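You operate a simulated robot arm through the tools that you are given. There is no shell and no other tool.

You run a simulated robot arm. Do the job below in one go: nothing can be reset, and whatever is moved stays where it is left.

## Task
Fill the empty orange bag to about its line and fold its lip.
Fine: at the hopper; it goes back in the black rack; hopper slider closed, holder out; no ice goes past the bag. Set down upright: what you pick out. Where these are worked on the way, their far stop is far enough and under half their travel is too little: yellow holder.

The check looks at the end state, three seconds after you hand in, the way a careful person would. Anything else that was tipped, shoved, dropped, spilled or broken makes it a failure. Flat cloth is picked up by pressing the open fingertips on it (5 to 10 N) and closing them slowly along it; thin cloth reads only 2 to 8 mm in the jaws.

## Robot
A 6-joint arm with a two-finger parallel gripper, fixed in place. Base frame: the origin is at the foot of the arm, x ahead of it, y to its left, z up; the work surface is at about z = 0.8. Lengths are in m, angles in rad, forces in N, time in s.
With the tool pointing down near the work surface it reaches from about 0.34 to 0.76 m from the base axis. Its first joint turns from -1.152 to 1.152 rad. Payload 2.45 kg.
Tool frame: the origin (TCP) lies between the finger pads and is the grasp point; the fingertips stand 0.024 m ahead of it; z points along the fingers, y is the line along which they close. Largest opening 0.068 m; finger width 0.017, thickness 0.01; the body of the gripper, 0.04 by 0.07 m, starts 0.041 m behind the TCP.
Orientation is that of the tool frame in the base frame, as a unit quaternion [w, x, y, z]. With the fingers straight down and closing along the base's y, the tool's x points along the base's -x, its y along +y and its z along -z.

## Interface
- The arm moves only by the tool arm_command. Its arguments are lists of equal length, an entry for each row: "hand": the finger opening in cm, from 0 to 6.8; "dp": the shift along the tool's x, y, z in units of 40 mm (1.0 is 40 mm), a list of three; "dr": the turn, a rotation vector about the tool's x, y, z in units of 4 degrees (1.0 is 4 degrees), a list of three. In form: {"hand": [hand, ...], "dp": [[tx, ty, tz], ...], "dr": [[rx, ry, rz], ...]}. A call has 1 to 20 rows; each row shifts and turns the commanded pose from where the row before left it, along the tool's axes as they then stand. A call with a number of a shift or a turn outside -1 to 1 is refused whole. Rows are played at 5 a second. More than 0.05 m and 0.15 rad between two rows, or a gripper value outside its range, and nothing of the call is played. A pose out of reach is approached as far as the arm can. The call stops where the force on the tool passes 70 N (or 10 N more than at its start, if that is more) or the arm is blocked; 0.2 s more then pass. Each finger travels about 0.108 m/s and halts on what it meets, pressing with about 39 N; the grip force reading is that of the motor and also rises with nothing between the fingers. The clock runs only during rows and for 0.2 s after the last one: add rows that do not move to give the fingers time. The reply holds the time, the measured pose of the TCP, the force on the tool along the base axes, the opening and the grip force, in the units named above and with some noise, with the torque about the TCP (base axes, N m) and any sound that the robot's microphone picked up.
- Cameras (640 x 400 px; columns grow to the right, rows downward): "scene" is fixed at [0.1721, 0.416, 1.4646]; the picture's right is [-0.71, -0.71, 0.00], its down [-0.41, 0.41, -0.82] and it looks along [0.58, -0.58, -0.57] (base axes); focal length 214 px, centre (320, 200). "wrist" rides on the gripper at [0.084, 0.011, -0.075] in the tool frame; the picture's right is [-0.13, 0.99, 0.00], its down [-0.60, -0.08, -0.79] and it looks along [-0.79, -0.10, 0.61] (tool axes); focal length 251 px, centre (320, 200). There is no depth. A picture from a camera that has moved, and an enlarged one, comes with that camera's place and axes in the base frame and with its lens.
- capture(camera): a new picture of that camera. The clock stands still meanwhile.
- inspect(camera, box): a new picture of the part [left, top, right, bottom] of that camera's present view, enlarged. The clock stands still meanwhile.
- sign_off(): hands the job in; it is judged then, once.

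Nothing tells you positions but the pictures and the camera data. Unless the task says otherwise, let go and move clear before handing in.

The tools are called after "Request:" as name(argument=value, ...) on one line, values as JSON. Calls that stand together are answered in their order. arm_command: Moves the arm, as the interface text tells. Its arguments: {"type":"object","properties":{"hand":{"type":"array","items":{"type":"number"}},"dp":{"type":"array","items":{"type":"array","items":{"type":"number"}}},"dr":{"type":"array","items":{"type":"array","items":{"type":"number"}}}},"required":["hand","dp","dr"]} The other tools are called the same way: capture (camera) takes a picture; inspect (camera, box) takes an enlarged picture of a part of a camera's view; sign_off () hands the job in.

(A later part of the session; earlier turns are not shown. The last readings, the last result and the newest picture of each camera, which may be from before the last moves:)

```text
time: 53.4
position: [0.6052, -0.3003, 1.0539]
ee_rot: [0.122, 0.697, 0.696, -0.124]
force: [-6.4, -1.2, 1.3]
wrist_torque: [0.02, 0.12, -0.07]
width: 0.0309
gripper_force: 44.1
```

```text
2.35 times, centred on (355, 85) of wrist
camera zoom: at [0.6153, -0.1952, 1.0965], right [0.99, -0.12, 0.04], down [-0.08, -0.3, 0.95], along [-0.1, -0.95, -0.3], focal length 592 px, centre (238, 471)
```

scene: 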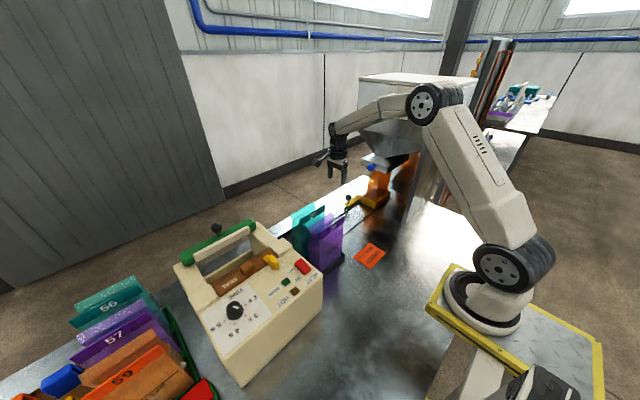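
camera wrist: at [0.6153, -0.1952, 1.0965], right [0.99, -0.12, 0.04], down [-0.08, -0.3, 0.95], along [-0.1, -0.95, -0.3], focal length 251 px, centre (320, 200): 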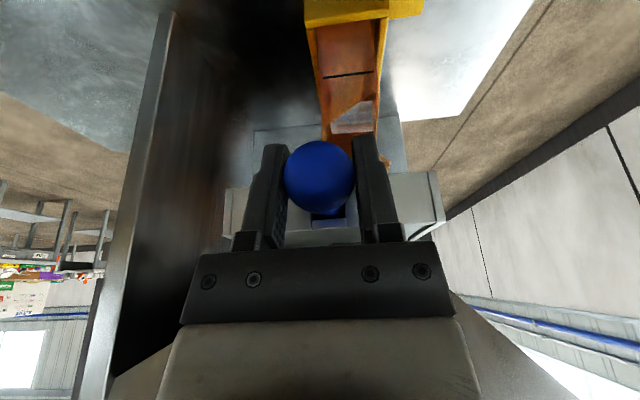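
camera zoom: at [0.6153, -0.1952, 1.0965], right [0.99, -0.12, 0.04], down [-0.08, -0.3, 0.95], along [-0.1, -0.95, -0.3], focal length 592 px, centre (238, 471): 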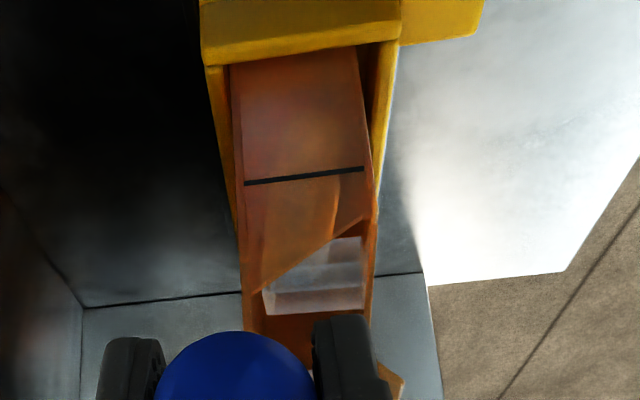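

Request:
arm_command(hand=[2], dp=[[0, 0, 0]], dr=[[0, 0, 0]])

Request:
inspect(camera="scene", box=[362, 165, 398, 200])

Request:
inspect(camera="wrist", box=[290, 0, 420, 170])

```text
time: 53.8
position: [0.6039, -0.3007, 1.0548]
ee_rot: [0.123, 0.697, 0.696, -0.123]
force: [-8.9, -1.6, 1.8]
wrist_torque: [-0.06, 0.03, 0.03]
width: 0.0309
gripper_force: 44.2
```

```text
11.43 times, centred on (380, 182) of scene
camera zoom: at [0.1718, 0.416, 1.4646], right [-0.71, -0.71, 0.0], down [-0.41, 0.41, -0.82], along [0.58, -0.58, -0.57], focal length 2451 px, centre (-366, 400)
```

zoom: 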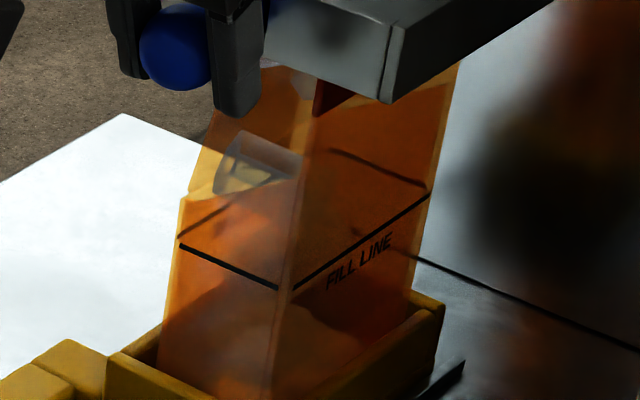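

```text
2.35 times, centred on (355, 85) of wrist
camera zoom: at [0.6152, -0.195, 1.0965], right [0.99, -0.12, 0.04], down [-0.08, -0.3, 0.95], along [-0.1, -0.95, -0.3], focal length 592 px, centre (238, 471)
```

zoom: 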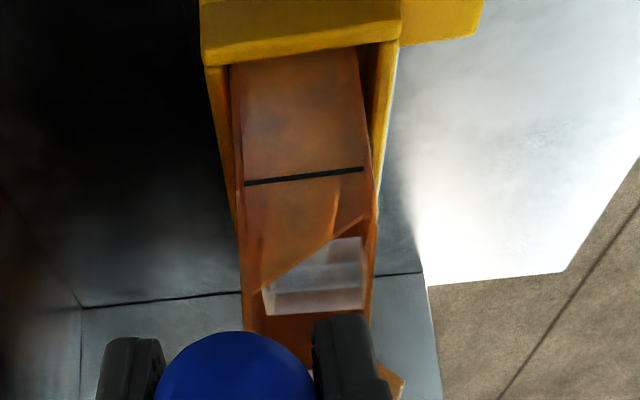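

A translucent block of ice has appeared in the mouth and is holding there; the opening seems still small. I'll open a bit further.

Request:
arm_command(hand=[2], dp=[[0.235, -0.02, -0.0855]], dr=[[0, 0, 0]])

Request:
inspect(camera="scene", box=[362, 165, 398, 200])

Request:
inspect(camera="wrist", box=[290, 0, 420, 170])

```text
time: 54.2
position: [0.6035, -0.2885, 1.0555]
ee_rot: [0.124, 0.696, 0.696, -0.122]
force: [-4.6, -1.7, -0.8]
wrist_torque: [0.16, 0.11, -0.08]
width: 0.031
gripper_force: 44.3
```

```text
11.43 times, centred on (380, 182) of scene
camera zoom: at [0.172, 0.4159, 1.4646], right [-0.71, -0.71, 0.0], down [-0.41, 0.41, -0.82], along [0.58, -0.58, -0.57], focal length 2451 px, centre (-366, 400)
```

zoom: 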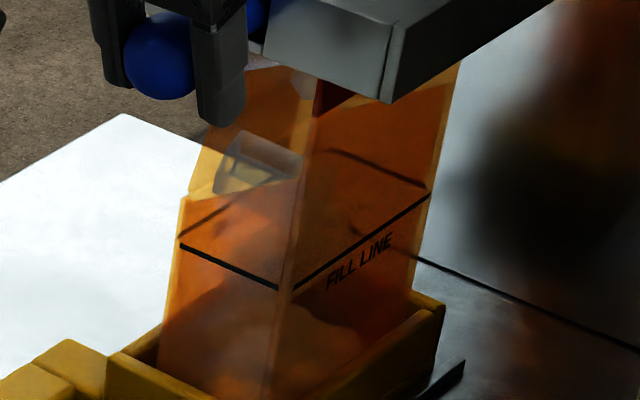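

```text
2.35 times, centred on (355, 85) of wrist
camera zoom: at [0.6151, -0.1849, 1.0965], right [0.99, -0.12, 0.05], down [-0.08, -0.3, 0.95], along [-0.1, -0.95, -0.3], focal length 592 px, centre (238, 471)
```

zoom: 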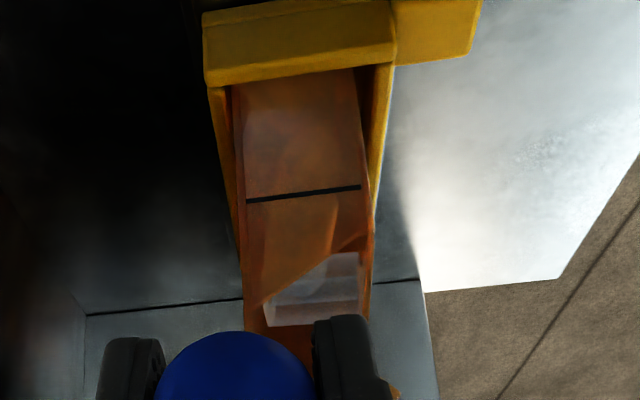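

Request:
arm_command(hand=[2, 2, 2], dp=[[0, 0, 0], [0, 0, 0], [0, 0, 0]], dr=[[0, 0, 0], [0, 0, 0], [0, 0, 0]])

Request:
inspect(camera="scene", box=[362, 165, 398, 200])

Request:
inspect(camera="wrist", box=[290, 0, 420, 170])

```text
time: 55.0
position: [0.6044, -0.2888, 1.0551]
ee_rot: [0.124, 0.696, 0.697, -0.123]
force: [0.1, 0.4, -3.1]
wrist_torque: [0.0, 0.01, 0.08]
width: 0.0309
gripper_force: 44.7
```

```text
11.43 times, centred on (380, 182) of scene
camera zoom: at [0.1722, 0.416, 1.4646], right [-0.71, -0.71, 0.0], down [-0.41, 0.41, -0.82], along [0.58, -0.58, -0.57], focal length 2451 px, centre (-366, 400)
```

zoom: 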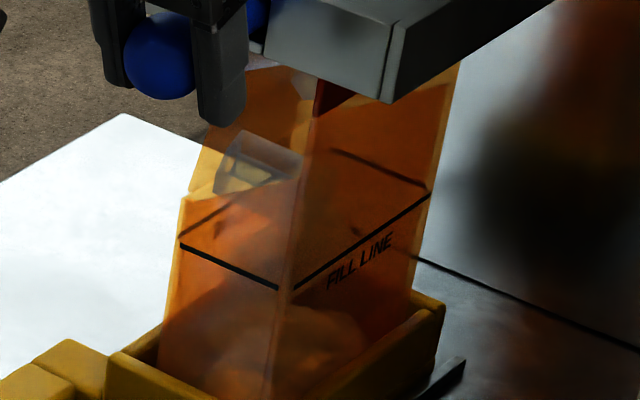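

```text
2.35 times, centred on (355, 85) of wrist
camera zoom: at [0.6151, -0.1849, 1.0965], right [0.99, -0.12, 0.04], down [-0.08, -0.3, 0.95], along [-0.1, -0.95, -0.3], focal length 592 px, centre (238, 471)
```

zoom: 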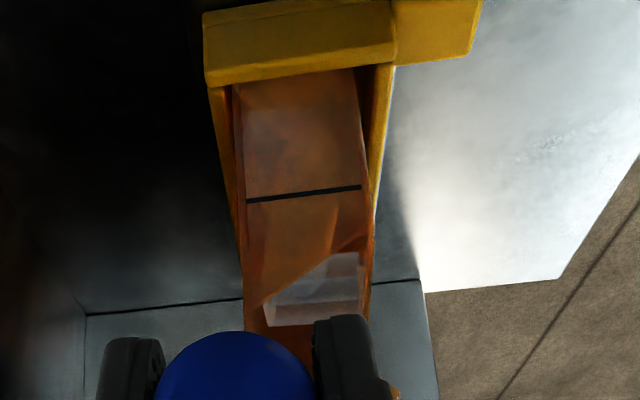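

Ice is now rising in the bag at a readable pace. I'll let it run in short spells.

Request:
arm_command(hand=[2, 2, 2], dp=[[0, 0, 0], [0, 0, 0], [0, 0, 0]], dr=[[0, 0, 0], [0, 0, 0], [0, 0, 0]])

Request:
inspect(camera="scene", box=[362, 165, 398, 200])

Request:
inspect(camera="wrist", box=[290, 0, 420, 170])

```text
time: 55.8
position: [0.6041, -0.2907, 1.0549]
ee_rot: [0.122, 0.696, 0.696, -0.122]
force: [2.6, 1.1, -4.1]
wrist_torque: [0.09, 0.03, 0.01]
width: 0.0311
gripper_force: 44.7
```

```text
11.43 times, centred on (380, 182) of scene
camera zoom: at [0.1723, 0.416, 1.4646], right [-0.71, -0.71, 0.0], down [-0.41, 0.41, -0.82], along [0.58, -0.58, -0.57], focal length 2451 px, centre (-366, 400)
```

zoom: 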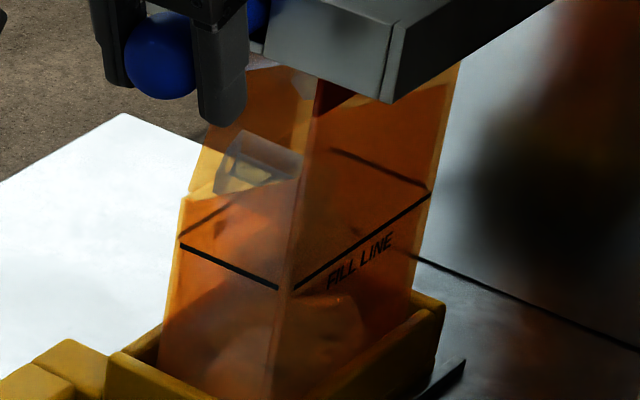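

```text
2.35 times, centred on (355, 85) of wrist
camera zoom: at [0.6151, -0.1851, 1.0965], right [0.99, -0.12, 0.04], down [-0.08, -0.3, 0.95], along [-0.1, -0.95, -0.3], focal length 592 px, centre (238, 471)
```

zoom: 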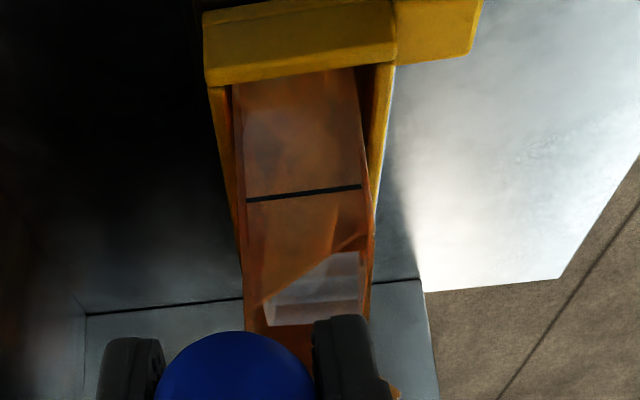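

Request:
arm_command(hand=[2, 2, 2, 2], dp=[[0, 0, 0], [0, 0, 0], [0, 0, 0], [0, 0, 0]], dr=[[0, 0, 0], [0, 0, 0], [0, 0, 0], [0, 0, 0]])

Request:
inspect(camera="scene", box=[362, 168, 398, 203])

Request:
inspect(camera="wrist", box=[320, 0, 400, 130])

```text
time: 56.8
position: [0.6051, -0.2903, 1.054]
ee_rot: [0.123, 0.696, 0.696, -0.122]
force: [3.5, 0.1, -4.2]
wrist_torque: [-0.01, -0.03, -0.02]
width: 0.0311
gripper_force: 44.8
```

```text
11.43 times, centred on (380, 186) of scene
camera zoom: at [0.1723, 0.416, 1.4646], right [-0.71, -0.71, 0.0], down [-0.41, 0.41, -0.82], along [0.58, -0.58, -0.57], focal length 2451 px, centre (-366, 366)
```

zoom: 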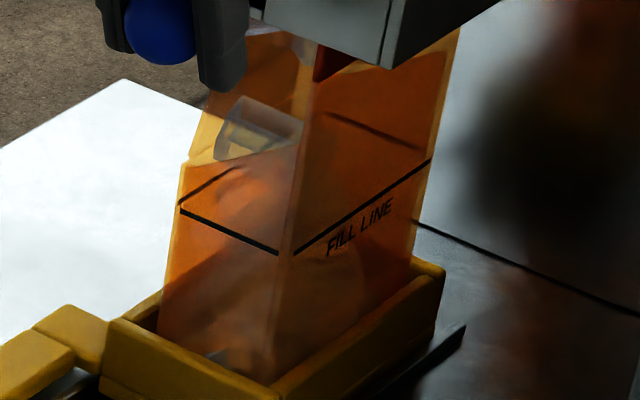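

```text
3.08 times, centred on (360, 65) of wrist
camera zoom: at [0.6151, -0.1852, 1.0965], right [0.99, -0.12, 0.04], down [-0.08, -0.3, 0.95], along [-0.1, -0.95, -0.3], focal length 774 px, centre (197, 615)
```

zoom: 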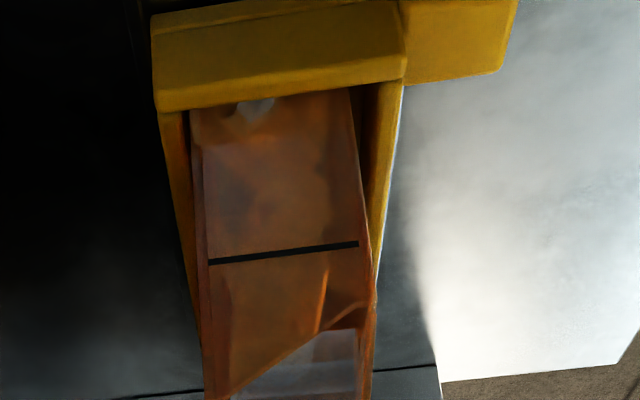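

Request:
inspect(camera="wrist", box=[335, 10, 385, 50])

Request:
inspect(camera="scene", box=[365, 183, 395, 203])

Request:
inspect(camera="scene", box=[362, 165, 392, 190])

```text
10.00 times, centred on (360, 30) of wrist
camera zoom: at [0.6151, -0.1852, 1.0965], right [0.99, -0.12, 0.04], down [-0.08, -0.3, 0.95], along [-0.1, -0.95, -0.3], focal length 2514 px, centre (-80, 1900)
```

zoom: 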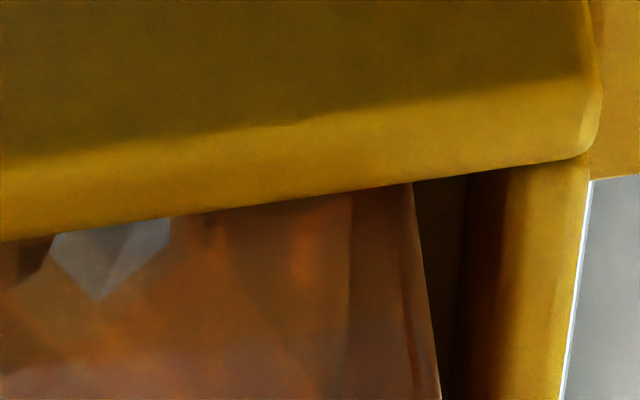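

```text
16.00 times, centred on (380, 193) of scene
camera zoom: at [0.1723, 0.416, 1.4646], right [-0.71, -0.71, 0.0], down [-0.41, 0.41, -0.82], along [0.58, -0.58, -0.57], focal length 3432 px, centre (-640, 312)
```

zoom: 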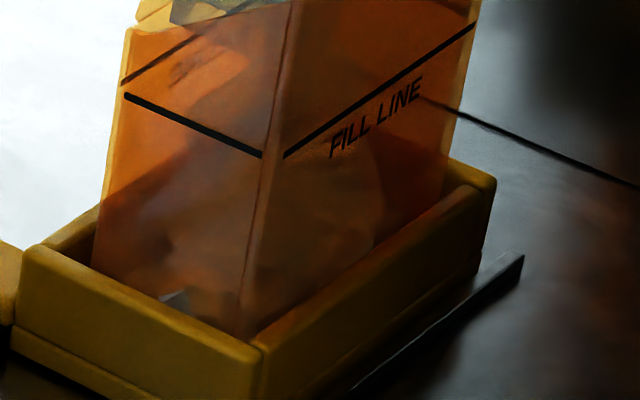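

```text
16.00 times, centred on (377, 178) of scene
camera zoom: at [0.1723, 0.416, 1.4646], right [-0.71, -0.71, 0.0], down [-0.41, 0.41, -0.82], along [0.58, -0.58, -0.57], focal length 3432 px, centre (-592, 560)
```

zoom: 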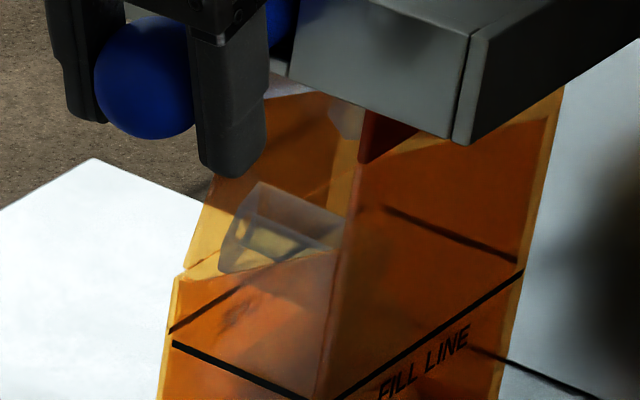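

Request:
arm_command(hand=[2, 2], dp=[[0, 0, 0], [0, 0, 0]], dr=[[0, 0, 0], [0, 0, 0]])

Request:
inspect(camera="scene", box=[365, 183, 395, 203])

Request:
inspect(camera="wrist", box=[320, 10, 400, 130])

```text
time: 57.4
position: [0.6044, -0.288, 1.0544]
ee_rot: [0.123, 0.697, 0.696, -0.122]
force: [4.5, -0.2, -2.7]
wrist_torque: [0.0, -0.03, -0.02]
width: 0.031
gripper_force: 44.6
```

```text
16.00 times, centred on (380, 193) of scene
camera zoom: at [0.1723, 0.416, 1.4646], right [-0.71, -0.71, 0.0], down [-0.41, 0.41, -0.82], along [0.58, -0.58, -0.57], focal length 3432 px, centre (-640, 312)
```

zoom: 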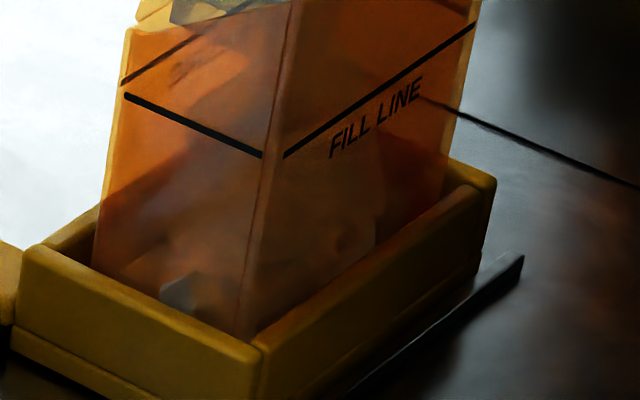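

```text
3.33 times, centred on (360, 70) of wrist
camera zoom: at [0.6151, -0.1851, 1.0965], right [0.99, -0.12, 0.04], down [-0.08, -0.3, 0.95], along [-0.1, -0.95, -0.3], focal length 838 px, centre (187, 633)
```

zoom: 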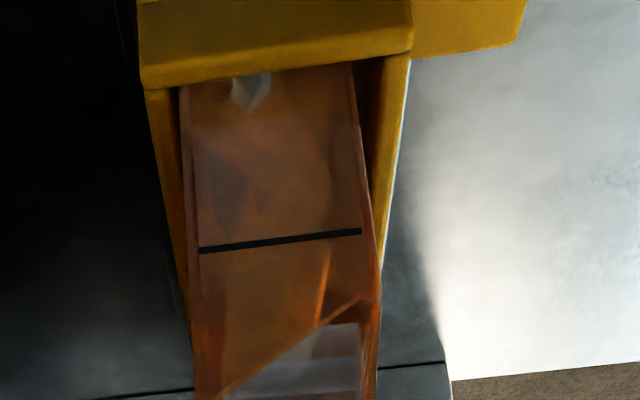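

Request:
arm_command(hand=[2, 2, 2, 2], dp=[[0, 0, 0], [0, 0, 0], [0, 0, 0], [0, 0, 0]], dr=[[0, 0, 0], [0, 0, 0], [0, 0, 0], [0, 0, 0]])

Request:
inspect(camera="scene", box=[365, 183, 395, 203])

Request:
inspect(camera="wrist", box=[320, 10, 400, 130])

```text
time: 58.4
position: [0.6051, -0.2904, 1.0545]
ee_rot: [0.122, 0.696, 0.696, -0.123]
force: [6.3, -0.1, -3.1]
wrist_torque: [0.02, 0.03, 0.0]
width: 0.0306
gripper_force: 44.4
```

```text
16.00 times, centred on (380, 193) of scene
camera zoom: at [0.1723, 0.416, 1.4646], right [-0.71, -0.71, 0.0], down [-0.41, 0.41, -0.82], along [0.58, -0.58, -0.57], focal length 3432 px, centre (-640, 312)
```

zoom: 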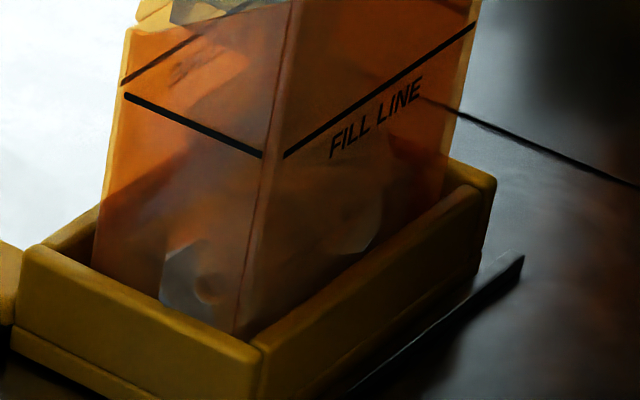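

```text
3.33 times, centred on (360, 70) of wrist
camera zoom: at [0.6151, -0.1852, 1.0965], right [0.99, -0.12, 0.04], down [-0.08, -0.3, 0.95], along [-0.1, -0.95, -0.3], focal length 838 px, centre (187, 633)
```

zoom: 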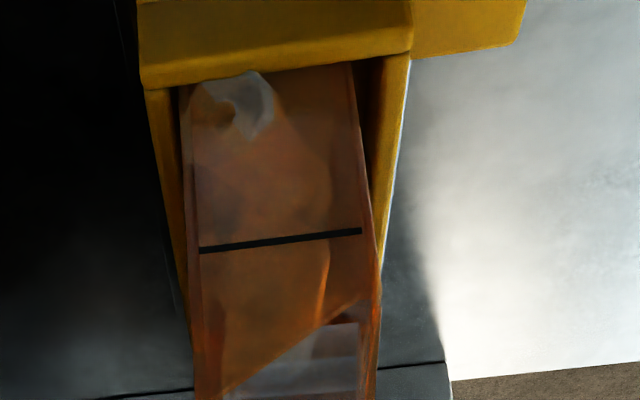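

Request:
inspect(camera="scene", box=[366, 178, 396, 198])

Request:
inspect(camera="wrist", box=[335, 20, 385, 90])

```text
16.00 times, centred on (381, 188) of scene
camera zoom: at [0.1723, 0.416, 1.4646], right [-0.71, -0.71, 0.0], down [-0.41, 0.41, -0.82], along [0.58, -0.58, -0.57], focal length 3432 px, centre (-656, 392)
```

zoom: 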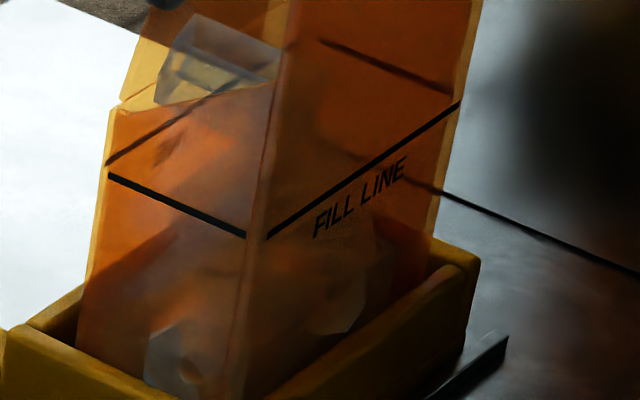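

```text
5.71 times, centred on (360, 55) of wrist
camera zoom: at [0.6151, -0.1852, 1.0965], right [0.99, -0.12, 0.04], down [-0.08, -0.3, 0.95], along [-0.1, -0.95, -0.3], focal length 1437 px, centre (91, 1029)
```

zoom: 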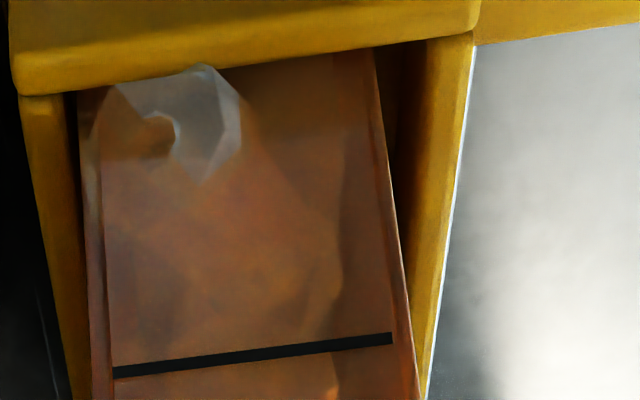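

The white faceted patch on the bag's side shows the ice level at the wall: about z 0.862 now, against the line at about 0.90, rising roughly 13 mm/s. About 2.8 s more is needed; I'll run part of that and check.

Request:
arm_command(hand=[2, 2, 2, 2, 2, 2], dp=[[0, 0, 0], [0, 0, 0], [0, 0, 0], [0, 0, 0], [0, 0, 0], [0, 0, 0]], dr=[[0, 0, 0], [0, 0, 0], [0, 0, 0], [0, 0, 0], [0, 0, 0], [0, 0, 0]])

Request:
inspect(camera="scene", box=[366, 178, 396, 198])

Request:
inspect(camera="wrist", box=[335, 20, 385, 90])

```text
time: 59.8
position: [0.6041, -0.289, 1.0545]
ee_rot: [0.123, 0.697, 0.696, -0.124]
force: [5.8, 0.1, -1.8]
wrist_torque: [0.0, -0.02, 0.01]
width: 0.0312
gripper_force: 44.7
```

```text
16.00 times, centred on (381, 188) of scene
camera zoom: at [0.1723, 0.416, 1.4646], right [-0.71, -0.71, 0.0], down [-0.41, 0.41, -0.82], along [0.58, -0.58, -0.57], focal length 3432 px, centre (-656, 392)
```

zoom: 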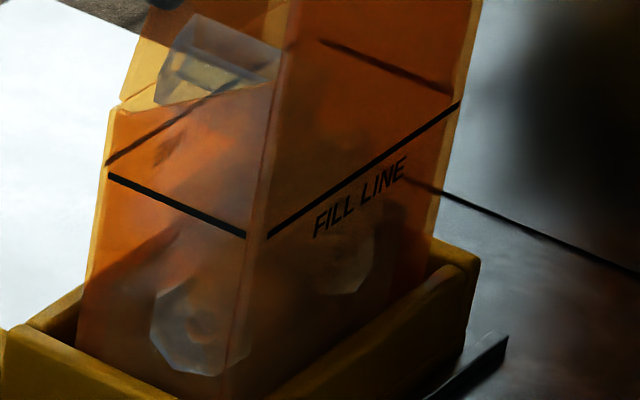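

```text
5.71 times, centred on (360, 55) of wrist
camera zoom: at [0.6151, -0.1852, 1.0965], right [0.99, -0.12, 0.04], down [-0.08, -0.3, 0.95], along [-0.1, -0.95, -0.3], focal length 1437 px, centre (91, 1029)
```

zoom: 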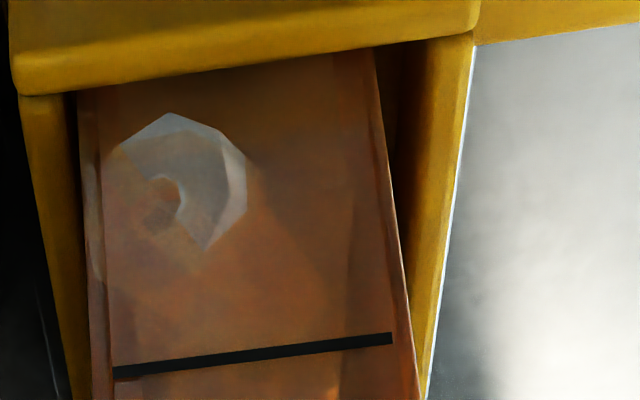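

Request:
arm_command(hand=[2, 2, 2, 2, 2], dp=[[0, 0, 0], [0, 0, 0], [0, 0, 0], [0, 0, 0], [0, 0, 0]], dr=[[0, 0, 0], [0, 0, 0], [0, 0, 0], [0, 0, 0], [0, 0, 0]])

Request:
inspect(camera="scene", box=[366, 178, 396, 198])

Request:
inspect(camera="wrist", box=[335, 20, 385, 90])

Request:
inspect(camera="scene", box=[360, 160, 400, 185])

```text
time: 61.0
position: [0.6037, -0.2892, 1.0554]
ee_rot: [0.123, 0.696, 0.697, -0.122]
force: [5.4, 0.4, -1.8]
wrist_torque: [0.01, -0.02, -0.01]
width: 0.0311
gripper_force: 44.6
```

```text
16.00 times, centred on (381, 188) of scene
camera zoom: at [0.1723, 0.416, 1.4646], right [-0.71, -0.71, 0.0], down [-0.41, 0.41, -0.82], along [0.58, -0.58, -0.57], focal length 3432 px, centre (-656, 392)
```

zoom: 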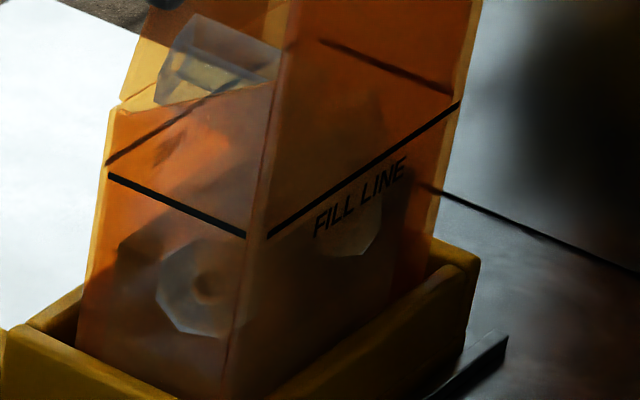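

```text
5.71 times, centred on (360, 55) of wrist
camera zoom: at [0.6151, -0.1852, 1.0965], right [0.99, -0.12, 0.04], down [-0.08, -0.3, 0.95], along [-0.1, -0.95, -0.3], focal length 1437 px, centre (91, 1029)
```

zoom: 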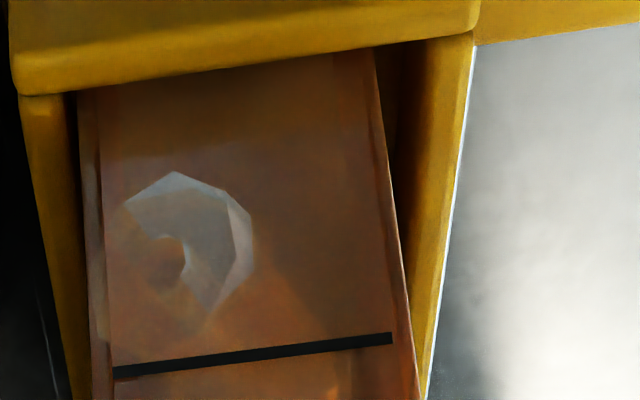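

```text
16.00 times, centred on (380, 172) of scene
camera zoom: at [0.1723, 0.416, 1.4646], right [-0.71, -0.71, 0.0], down [-0.41, 0.41, -0.82], along [0.58, -0.58, -0.57], focal length 3432 px, centre (-640, 640)
```

zoom: 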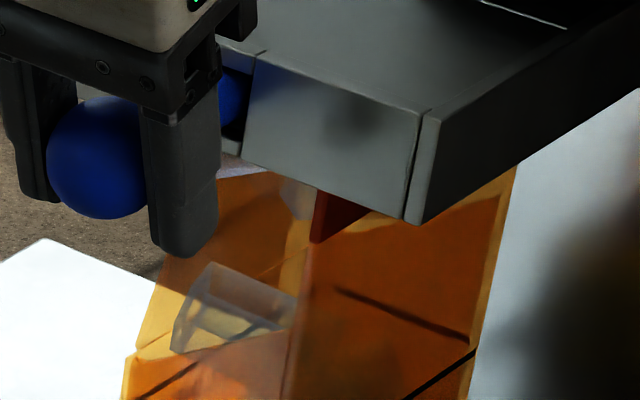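

From the steady rise rate and the opening time, the ice is at about the line now. Closing the slider.

Request:
arm_command(hand=[2, 2, 2, 2], dp=[[-0.47, 0, 0.171], [-0.235, 0, 0.0855], [-0.06, 0, 0.022], [0, 0, 0]], dr=[[0, 0, 0], [0, 0, 0], [0, 0, 0], [0, 0, 0]])

Request:
inspect(camera="scene", box=[366, 178, 396, 198])

Request:
capture(camera="wrist")

Request:
inspect(camera="scene", box=[360, 160, 400, 185])

```text
time: 62.0
position: [0.6039, -0.3205, 1.055]
ee_rot: [0.122, 0.696, 0.697, -0.123]
force: [-0.5, 22.5, 2.1]
wrist_torque: [-0.12, 0.16, 0.07]
width: 0.0311
gripper_force: 44.5
```

```text
16.00 times, centred on (381, 188) of scene
camera zoom: at [0.1721, 0.4167, 1.4644], right [-0.71, -0.71, 0.0], down [-0.41, 0.41, -0.82], along [0.58, -0.58, -0.57], focal length 3432 px, centre (-656, 392)
```

zoom: 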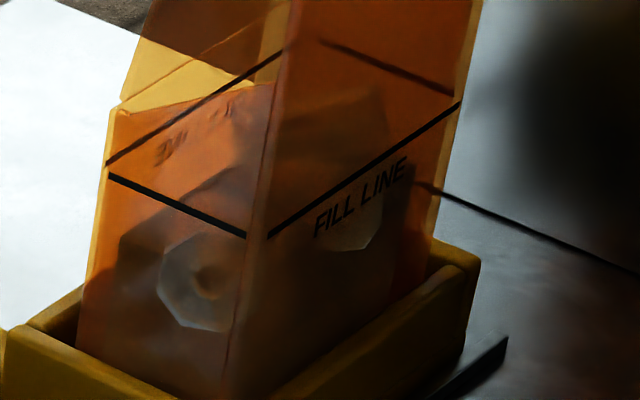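

```text
taken
camera wrist: at [0.6151, -0.2155, 1.0968], right [0.99, -0.12, 0.04], down [-0.08, -0.3, 0.95], along [-0.1, -0.95, -0.31], focal length 251 px, centre (320, 200)
```

wrist: 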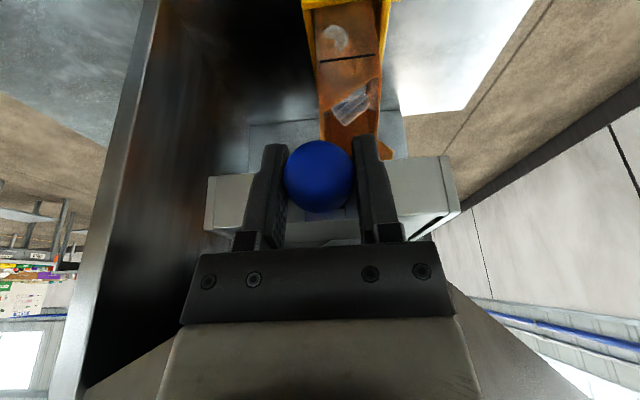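

```text
16.00 times, centred on (380, 172) of scene
camera zoom: at [0.1721, 0.4167, 1.4644], right [-0.71, -0.71, 0.0], down [-0.41, 0.41, -0.82], along [0.58, -0.58, -0.57], focal length 3432 px, centre (-640, 640)
```

zoom: 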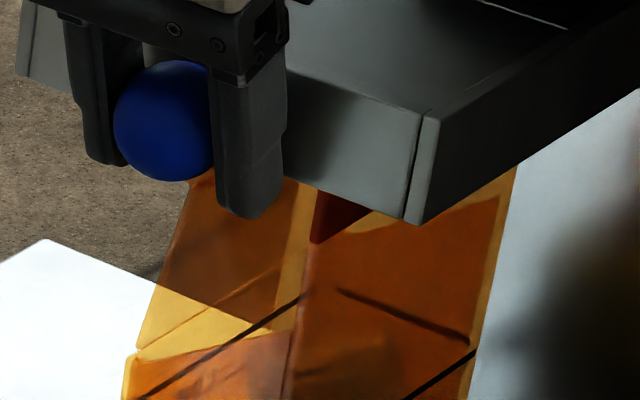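

Request:
inspect(camera="wrist", box=[300, 0, 410, 150])

Request:
inspect(camera="scene", box=[362, 170, 398, 195])

```text
2.67 times, centred on (355, 75) of wrist
camera zoom: at [0.6151, -0.2155, 1.0968], right [0.99, -0.12, 0.04], down [-0.08, -0.3, 0.95], along [-0.1, -0.95, -0.31], focal length 670 px, centre (227, 533)
```

zoom: 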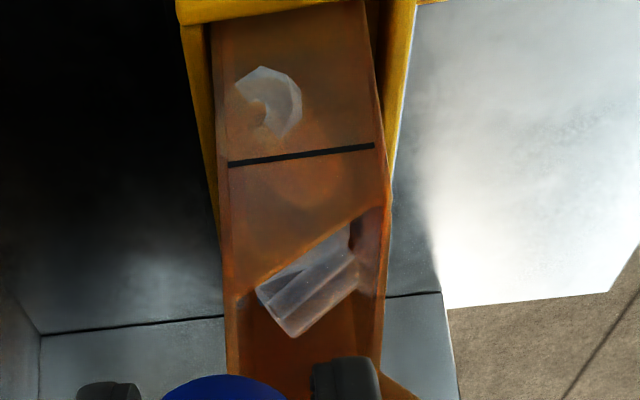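

```text
16.00 times, centred on (380, 182) of scene
camera zoom: at [0.1721, 0.4167, 1.4644], right [-0.71, -0.71, 0.0], down [-0.41, 0.41, -0.82], along [0.58, -0.58, -0.57], focal length 3432 px, centre (-640, 480)
```

zoom: 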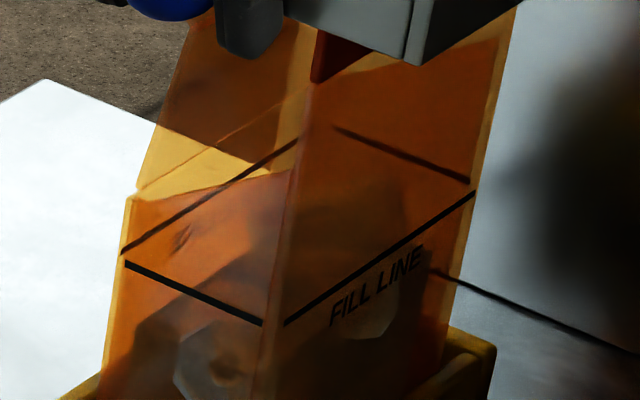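

Request:
arm_command(hand=[2, 2], dp=[[0, 0, 0], [0, 0, 0]], dr=[[0, 0, 0], [0, 0, 0]])

Request:
inspect(camera="wrist", box=[300, 0, 410, 150])

Request:
inspect(camera="scene", box=[362, 170, 398, 195])

```text
time: 62.6
position: [0.603, -0.3199, 1.0539]
ee_rot: [0.122, 0.697, 0.696, -0.122]
force: [-1.2, 25.8, 0.3]
wrist_torque: [0.47, 0.05, -0.05]
width: 0.031
gripper_force: 44.1
```

```text
2.67 times, centred on (355, 75) of wrist
camera zoom: at [0.6152, -0.2156, 1.0967], right [0.99, -0.12, 0.04], down [-0.08, -0.3, 0.95], along [-0.1, -0.95, -0.31], focal length 670 px, centre (227, 533)
```

zoom: 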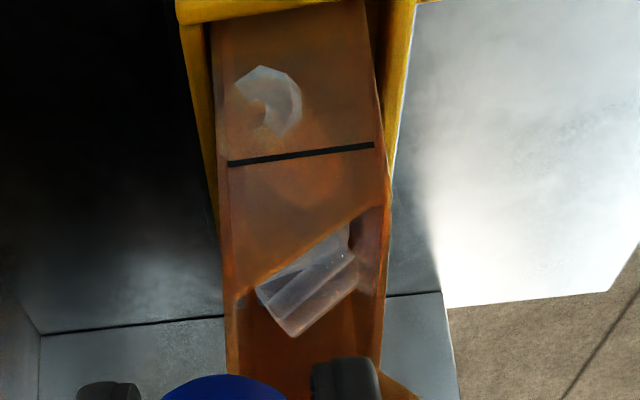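

```text
16.00 times, centred on (380, 182) of scene
camera zoom: at [0.172, 0.4168, 1.4643], right [-0.71, -0.71, 0.0], down [-0.41, 0.41, -0.82], along [0.58, -0.58, -0.57], focal length 3432 px, centre (-640, 480)
```

zoom: 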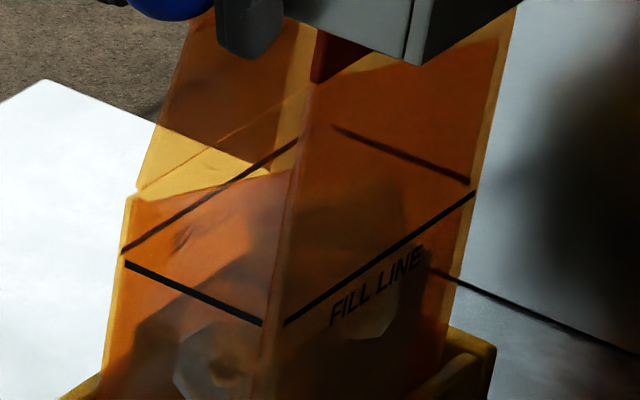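

Slider is closed against its stop and the flow has ended, with the ice around the fill line. I'll release the ball and back away.

Request:
arm_command(hand=[3.5, 4.5, 5.5, 5.5, 5.5, 5.5, 5.5, 5.5], dp=[[0, 0, 0], [0, 0, 0], [0, 0, 0], [0.3, 0, -0.3], [0.5, 0, -0.5], [0.5, 0, -0.6], [0.5, 0, -0.6], [0, 0, 0]], dr=[[0, 0, 0], [0, 0, 0], [0, 0, 0], [0, 0, 0], [0, 0, 0], [0, 0, 0], [0, 0, 0], [0, 0, 0]])

Request:
capture(camera="wrist")

Request:
inspect(camera="scene", box=[330, 140, 430, 220])

```text
time: 64.4
position: [0.603, -0.2274, 1.108]
ee_rot: [0.123, 0.696, 0.697, -0.122]
force: [-0.7, -0.3, -0.5]
wrist_torque: [-0.01, 0.01, -0.02]
width: 0.055
gripper_force: 0.2
```

```text
taken
camera wrist: at [0.6144, -0.1227, 1.1483], right [0.99, -0.12, 0.04], down [-0.08, -0.3, 0.95], along [-0.1, -0.95, -0.3], focal length 251 px, centre (320, 200)
```

wrist: 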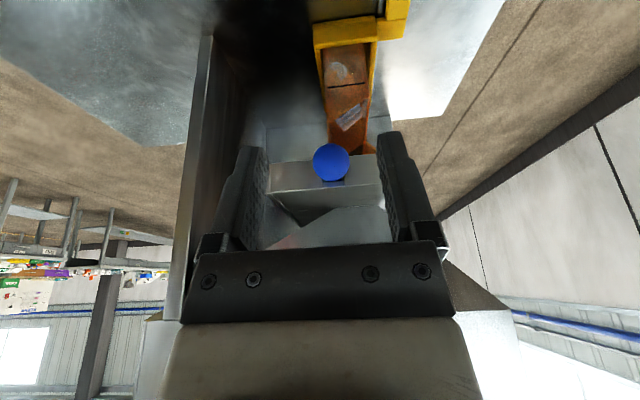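

```text
5.00 times, centred on (380, 180) of scene
camera zoom: at [0.1721, 0.416, 1.4646], right [-0.71, -0.71, 0.0], down [-0.41, 0.41, -0.82], along [0.58, -0.58, -0.57], focal length 1072 px, centre (20, 300)
```

zoom: 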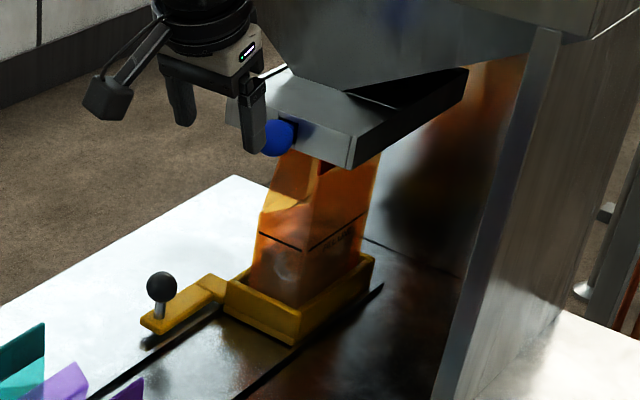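

Request:
arm_command(hand=[5.5, 5.5, 5.5, 5.5, 5.5, 5.5, 5.5, 5.5, 5.5], dp=[[0, 0.81, 0], [0, 0.81, 0], [0, 0.82, 0], [-0.02, 0, 0.58], [-0.02, 0, 0.58], [-0.02, 0, 0.58], [-0.02, 0, 0.58], [-0.02, 0, 0.58], [0, 0, 0]], dr=[[0, 0, 0], [0, 0, 0], [0, 0, 0], [0, 0, 0], [0, 0, 0], [0, 0, 0], [0, 0, 0], [0, 0, 0], [0, 0, 0]])

Request:
capture(camera="wrist")

```text
time: 66.4
position: [0.7015, -0.2721, 0.9987]
ee_rot: [0.122, 0.696, 0.697, -0.123]
force: [0.4, 0.0, 0.0]
wrist_torque: [-0.02, 0.0, 0.02]
width: 0.0551
gripper_force: 0.0
```

```text
taken
camera wrist: at [0.7126, -0.1672, 1.0399], right [0.99, -0.12, 0.04], down [-0.08, -0.3, 0.95], along [-0.1, -0.95, -0.3], focal length 251 px, centre (320, 200)
```

wrist: 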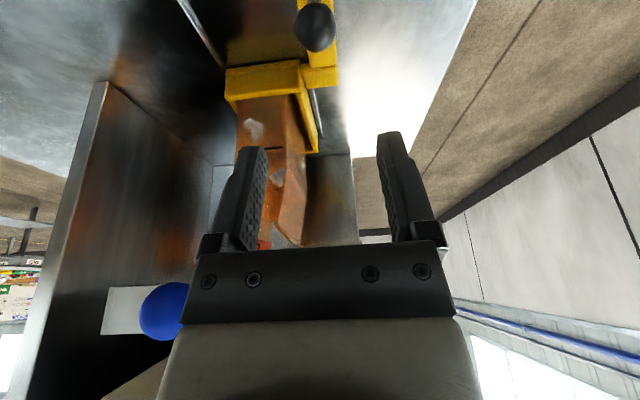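

Request:
arm_command(hand=[5.5, 5.5, 5.5, 5.5, 5.5, 5.5, 5.5, 5.5], dp=[[0.044, -0.003, 0.51], [0.044, -0.003, 0.51], [0.044, -0.003, 0.51], [0.044, -0.003, 0.51], [0.044, -0.003, 0.51], [0.044, -0.003, 0.51], [0.044, -0.003, 0.51], [0, 0, 0]], dr=[[0, 0, 0], [0, 0, 0], [0, 0, 0], [0, 0, 0], [0, 0, 0], [0, 0, 0], [0, 0, 0], [0, 0, 0]])

Request:
capture(camera="wrist")

```text
time: 68.2
position: [0.7011, -0.3096, 0.8577]
ee_rot: [0.123, 0.696, 0.697, -0.123]
force: [0.4, 0.5, 0.6]
wrist_torque: [0.01, -0.03, -0.05]
width: 0.0549
gripper_force: 0.2
```

```text
taken
camera wrist: at [0.712, -0.204, 0.9005], right [0.99, -0.12, 0.04], down [-0.08, -0.3, 0.95], along [-0.1, -0.95, -0.3], focal length 251 px, centre (320, 200)
```

wrist: 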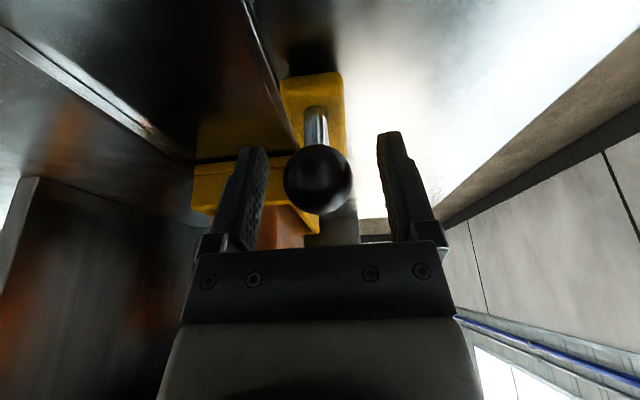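

Request:
arm_command(hand=[5, 4, 3, 2, 2, 2], dp=[[-0.03, -0.02, -0.08], [0, 0, 0], [0, 0, 0], [0, 0, 0], [0, 0, 0], [0, 0, 0]], dr=[[0, 0, 0], [0, 0, 0], [0, 0, 0], [0, 0, 0], [0, 0, 0], [0, 0, 0]])

```text
time: 69.6
position: [0.7003, -0.3087, 0.8617]
ee_rot: [0.124, 0.696, 0.697, -0.122]
force: [0.2, -0.1, -1.2]
wrist_torque: [-0.07, -0.02, 0.0]
width: 0.0315
gripper_force: 44.9
```

Request:
arm_command(hand=[2, 2, 2, 2, 2, 2, 2, 2, 2, 2, 2, 2, 2, 2, 2, 2], dp=[[0.12, 0, -0.043], [0.235, 0, -0.0855], [0.3525, 0, -0.128], [0.3525, 0, -0.128], [0.3525, 0, -0.128], [0.3525, 0, -0.128], [0.3525, 0, -0.128], [0.3525, 0, -0.128], [0.3525, 0, -0.128], [0.3525, 0, -0.128], [0.3525, 0, -0.128], [0.3525, 0, -0.128], [0.3525, 0, -0.128], [0.3525, 0, -0.128], [0.235, 0, -0.0855], [0, 0, 0]], dr=[[0, 0, 0], [0, 0, 0], [0, 0, 0], [0, 0, 0], [0, 0, 0], [0, 0, 0], [0, 0, 0], [0, 0, 0], [0, 0, 0], [0, 0, 0], [0, 0, 0], [0, 0, 0], [0, 0, 0], [0, 0, 0], [0, 0, 0], [0, 0, 0]])

Request:
capture(camera="scene")

Request:
inspect(camera="scene", box=[300, 140, 400, 250])

```text
time: 73.0
position: [0.7002, -0.1036, 0.8615]
ee_rot: [0.123, 0.696, 0.696, -0.122]
force: [-6.6, 0.2, 3.1]
wrist_torque: [0.0, 0.1, -0.02]
width: 0.0316
gripper_force: 44.9
```

```text
taken
```

scene: 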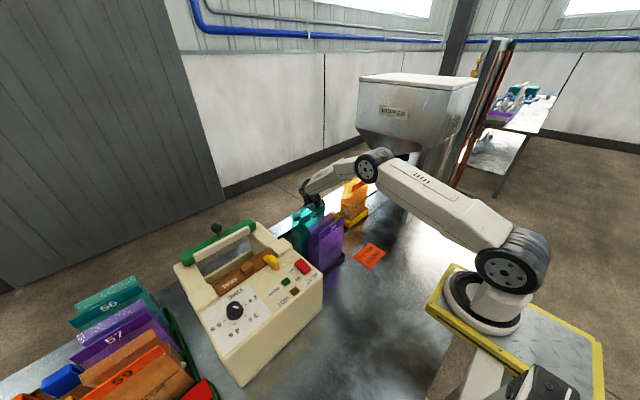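

```text
3.64 times, centred on (350, 195) of scene
camera zoom: at [0.1718, 0.416, 1.4646], right [-0.71, -0.71, 0.0], down [-0.41, 0.41, -0.82], along [0.58, -0.58, -0.57], focal length 780 px, centre (211, 218)
```

zoom: 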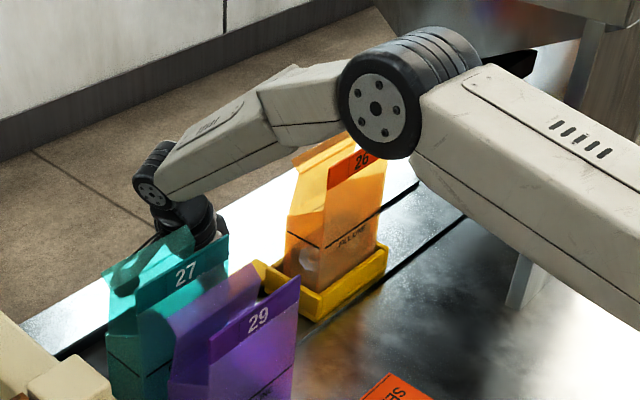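

Request:
inspect(camera="scene", box=[285, 175, 345, 235])

Request:
capture(camera="wrist")

```text
6.67 times, centred on (315, 205) of scene
camera zoom: at [0.1718, 0.416, 1.4646], right [-0.71, -0.71, 0.0], down [-0.41, 0.41, -0.82], along [0.58, -0.58, -0.57], focal length 1430 px, centre (353, 167)
```

zoom: 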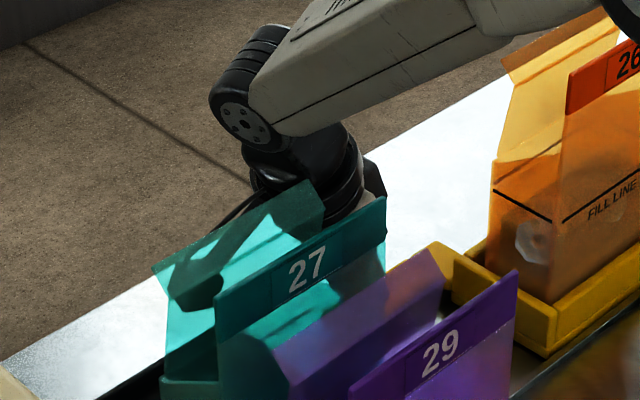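

```text
taken
camera wrist: at [0.7112, 0.0014, 0.904], right [0.99, -0.12, 0.04], down [-0.08, -0.3, 0.95], along [-0.1, -0.95, -0.3], focal length 251 px, centre (320, 200)
```

wrist: 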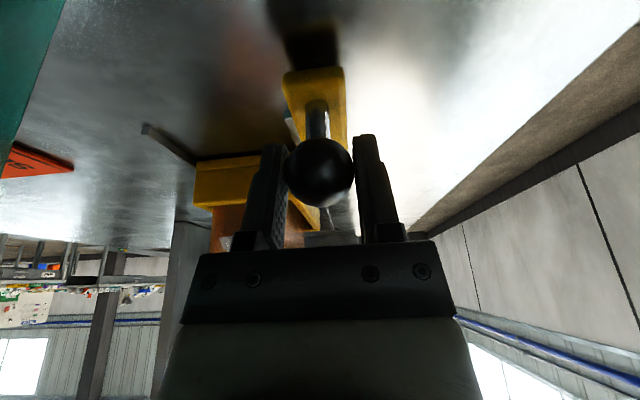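

Bag 27 is untouched, but to keep clear of it I'll straighten the hand around the knob first, then finish pulling the holder out.

Request:
arm_command(hand=[2, 2, 2, 2, 2, 2, 2, 2, 2], dp=[[0, 0, 0], [0, 0, 0], [0, 0, 0], [0, 0, 0], [0, 0, 0], [0.2, 0, 0], [0.25, 0, 0], [0.2, 0, 0], [0, 0, 0]], dr=[[0, 1, 0], [0, 1, 0], [0, 1, 0], [0, 1, 0], [0, 1, 0], [0, 0, 0], [0, 0, 0], [0, 0, 0], [0, 0, 0]])

Request:
capture(camera="wrist")

```text
time: 75.0
position: [0.7001, -0.0754, 0.8619]
ee_rot: [-0.002, 0.707, 0.707, 0.0]
force: [-2.6, 0.8, -5.3]
wrist_torque: [0.35, 0.05, 0.14]
width: 0.0314
gripper_force: 44.6
```

```text
taken
camera wrist: at [0.7114, 0.0071, 0.9372], right [0.99, -0.13, 0.0], down [-0.08, -0.6, 0.79], along [-0.1, -0.79, -0.61], focal length 251 px, centre (320, 200)
```

wrist: 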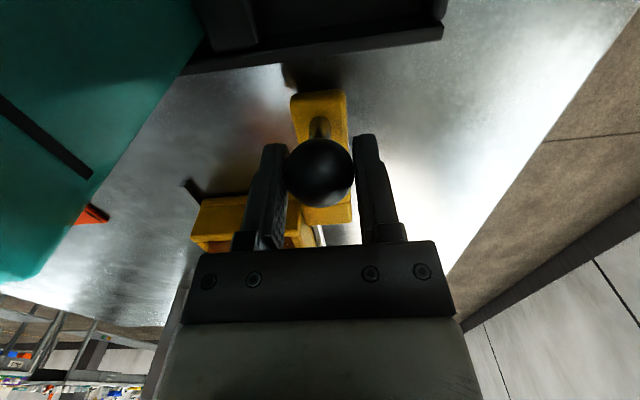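

Request:
arm_command(hand=[2, 2], dp=[[0.1, 0, 0], [0, 0, 0]], dr=[[0, 0, 0], [0, 0, 0]])

```text
time: 75.6
position: [0.6993, -0.0727, 0.8625]
ee_rot: [0.0, 0.707, 0.707, -0.001]
force: [-1.9, 1.8, -8.1]
wrist_torque: [0.63, 0.05, -0.09]
width: 0.0317
gripper_force: 44.6
```

Request:
arm_command(hand=[3.5, 4.5, 5.5, 5.5, 5.5, 5.5, 5.5, 5.5, 5.5, 5.5], dp=[[0, 0, 0], [0, 0, 0], [0, 0, -0.3], [0, 0, -0.6], [0, 0, -0.9], [0, 0, -0.9], [0, 0, -0.9], [0, 0, -0.9], [0, 0, -0.9], [0, 0, -0.9]], dr=[[0, 0, 0], [0, 0, 0], [0, 0, 0], [0, 0, 0], [0, 0, 0], [0, 0, 0], [0, 0, 0], [0, 0, 0], [0, 0, 0], [0, 0, 0]])

Request:
capture(camera="wrist")

Request:
inspect(camera="scene", box=[310, 160, 390, 240])

Request:
inspect(camera="scene", box=[335, 175, 375, 215])

```text
time: 77.8
position: [0.6999, -0.0737, 1.1135]
ee_rot: [0.0, 0.707, 0.708, 0.0]
force: [-0.2, -0.8, 0.2]
wrist_torque: [0.0, -0.03, -0.01]
width: 0.0549
gripper_force: 0.0
```

```text
taken
camera wrist: at [0.7102, 0.0115, 1.1893], right [0.99, -0.13, 0.0], down [-0.08, -0.6, 0.79], along [-0.1, -0.79, -0.61], focal length 251 px, centre (320, 200)
```

wrist: 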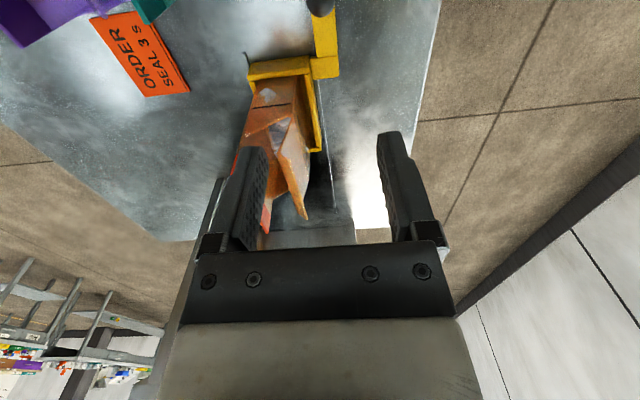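

```text
5.00 times, centred on (350, 200) of scene
camera zoom: at [0.1721, 0.416, 1.4646], right [-0.71, -0.71, 0.0], down [-0.41, 0.41, -0.82], along [0.58, -0.58, -0.57], focal length 1072 px, centre (170, 200)
```

zoom: 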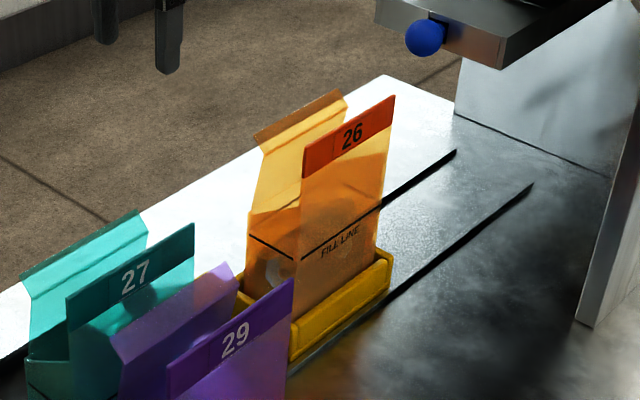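

```text
10.00 times, centred on (355, 195) of scene
camera zoom: at [0.1721, 0.416, 1.4646], right [-0.71, -0.71, 0.0], down [-0.41, 0.41, -0.82], along [0.58, -0.58, -0.57], focal length 2145 px, centre (-30, 250)
```

zoom: 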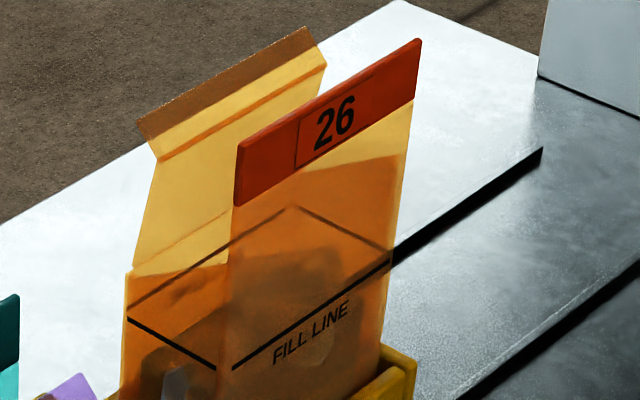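

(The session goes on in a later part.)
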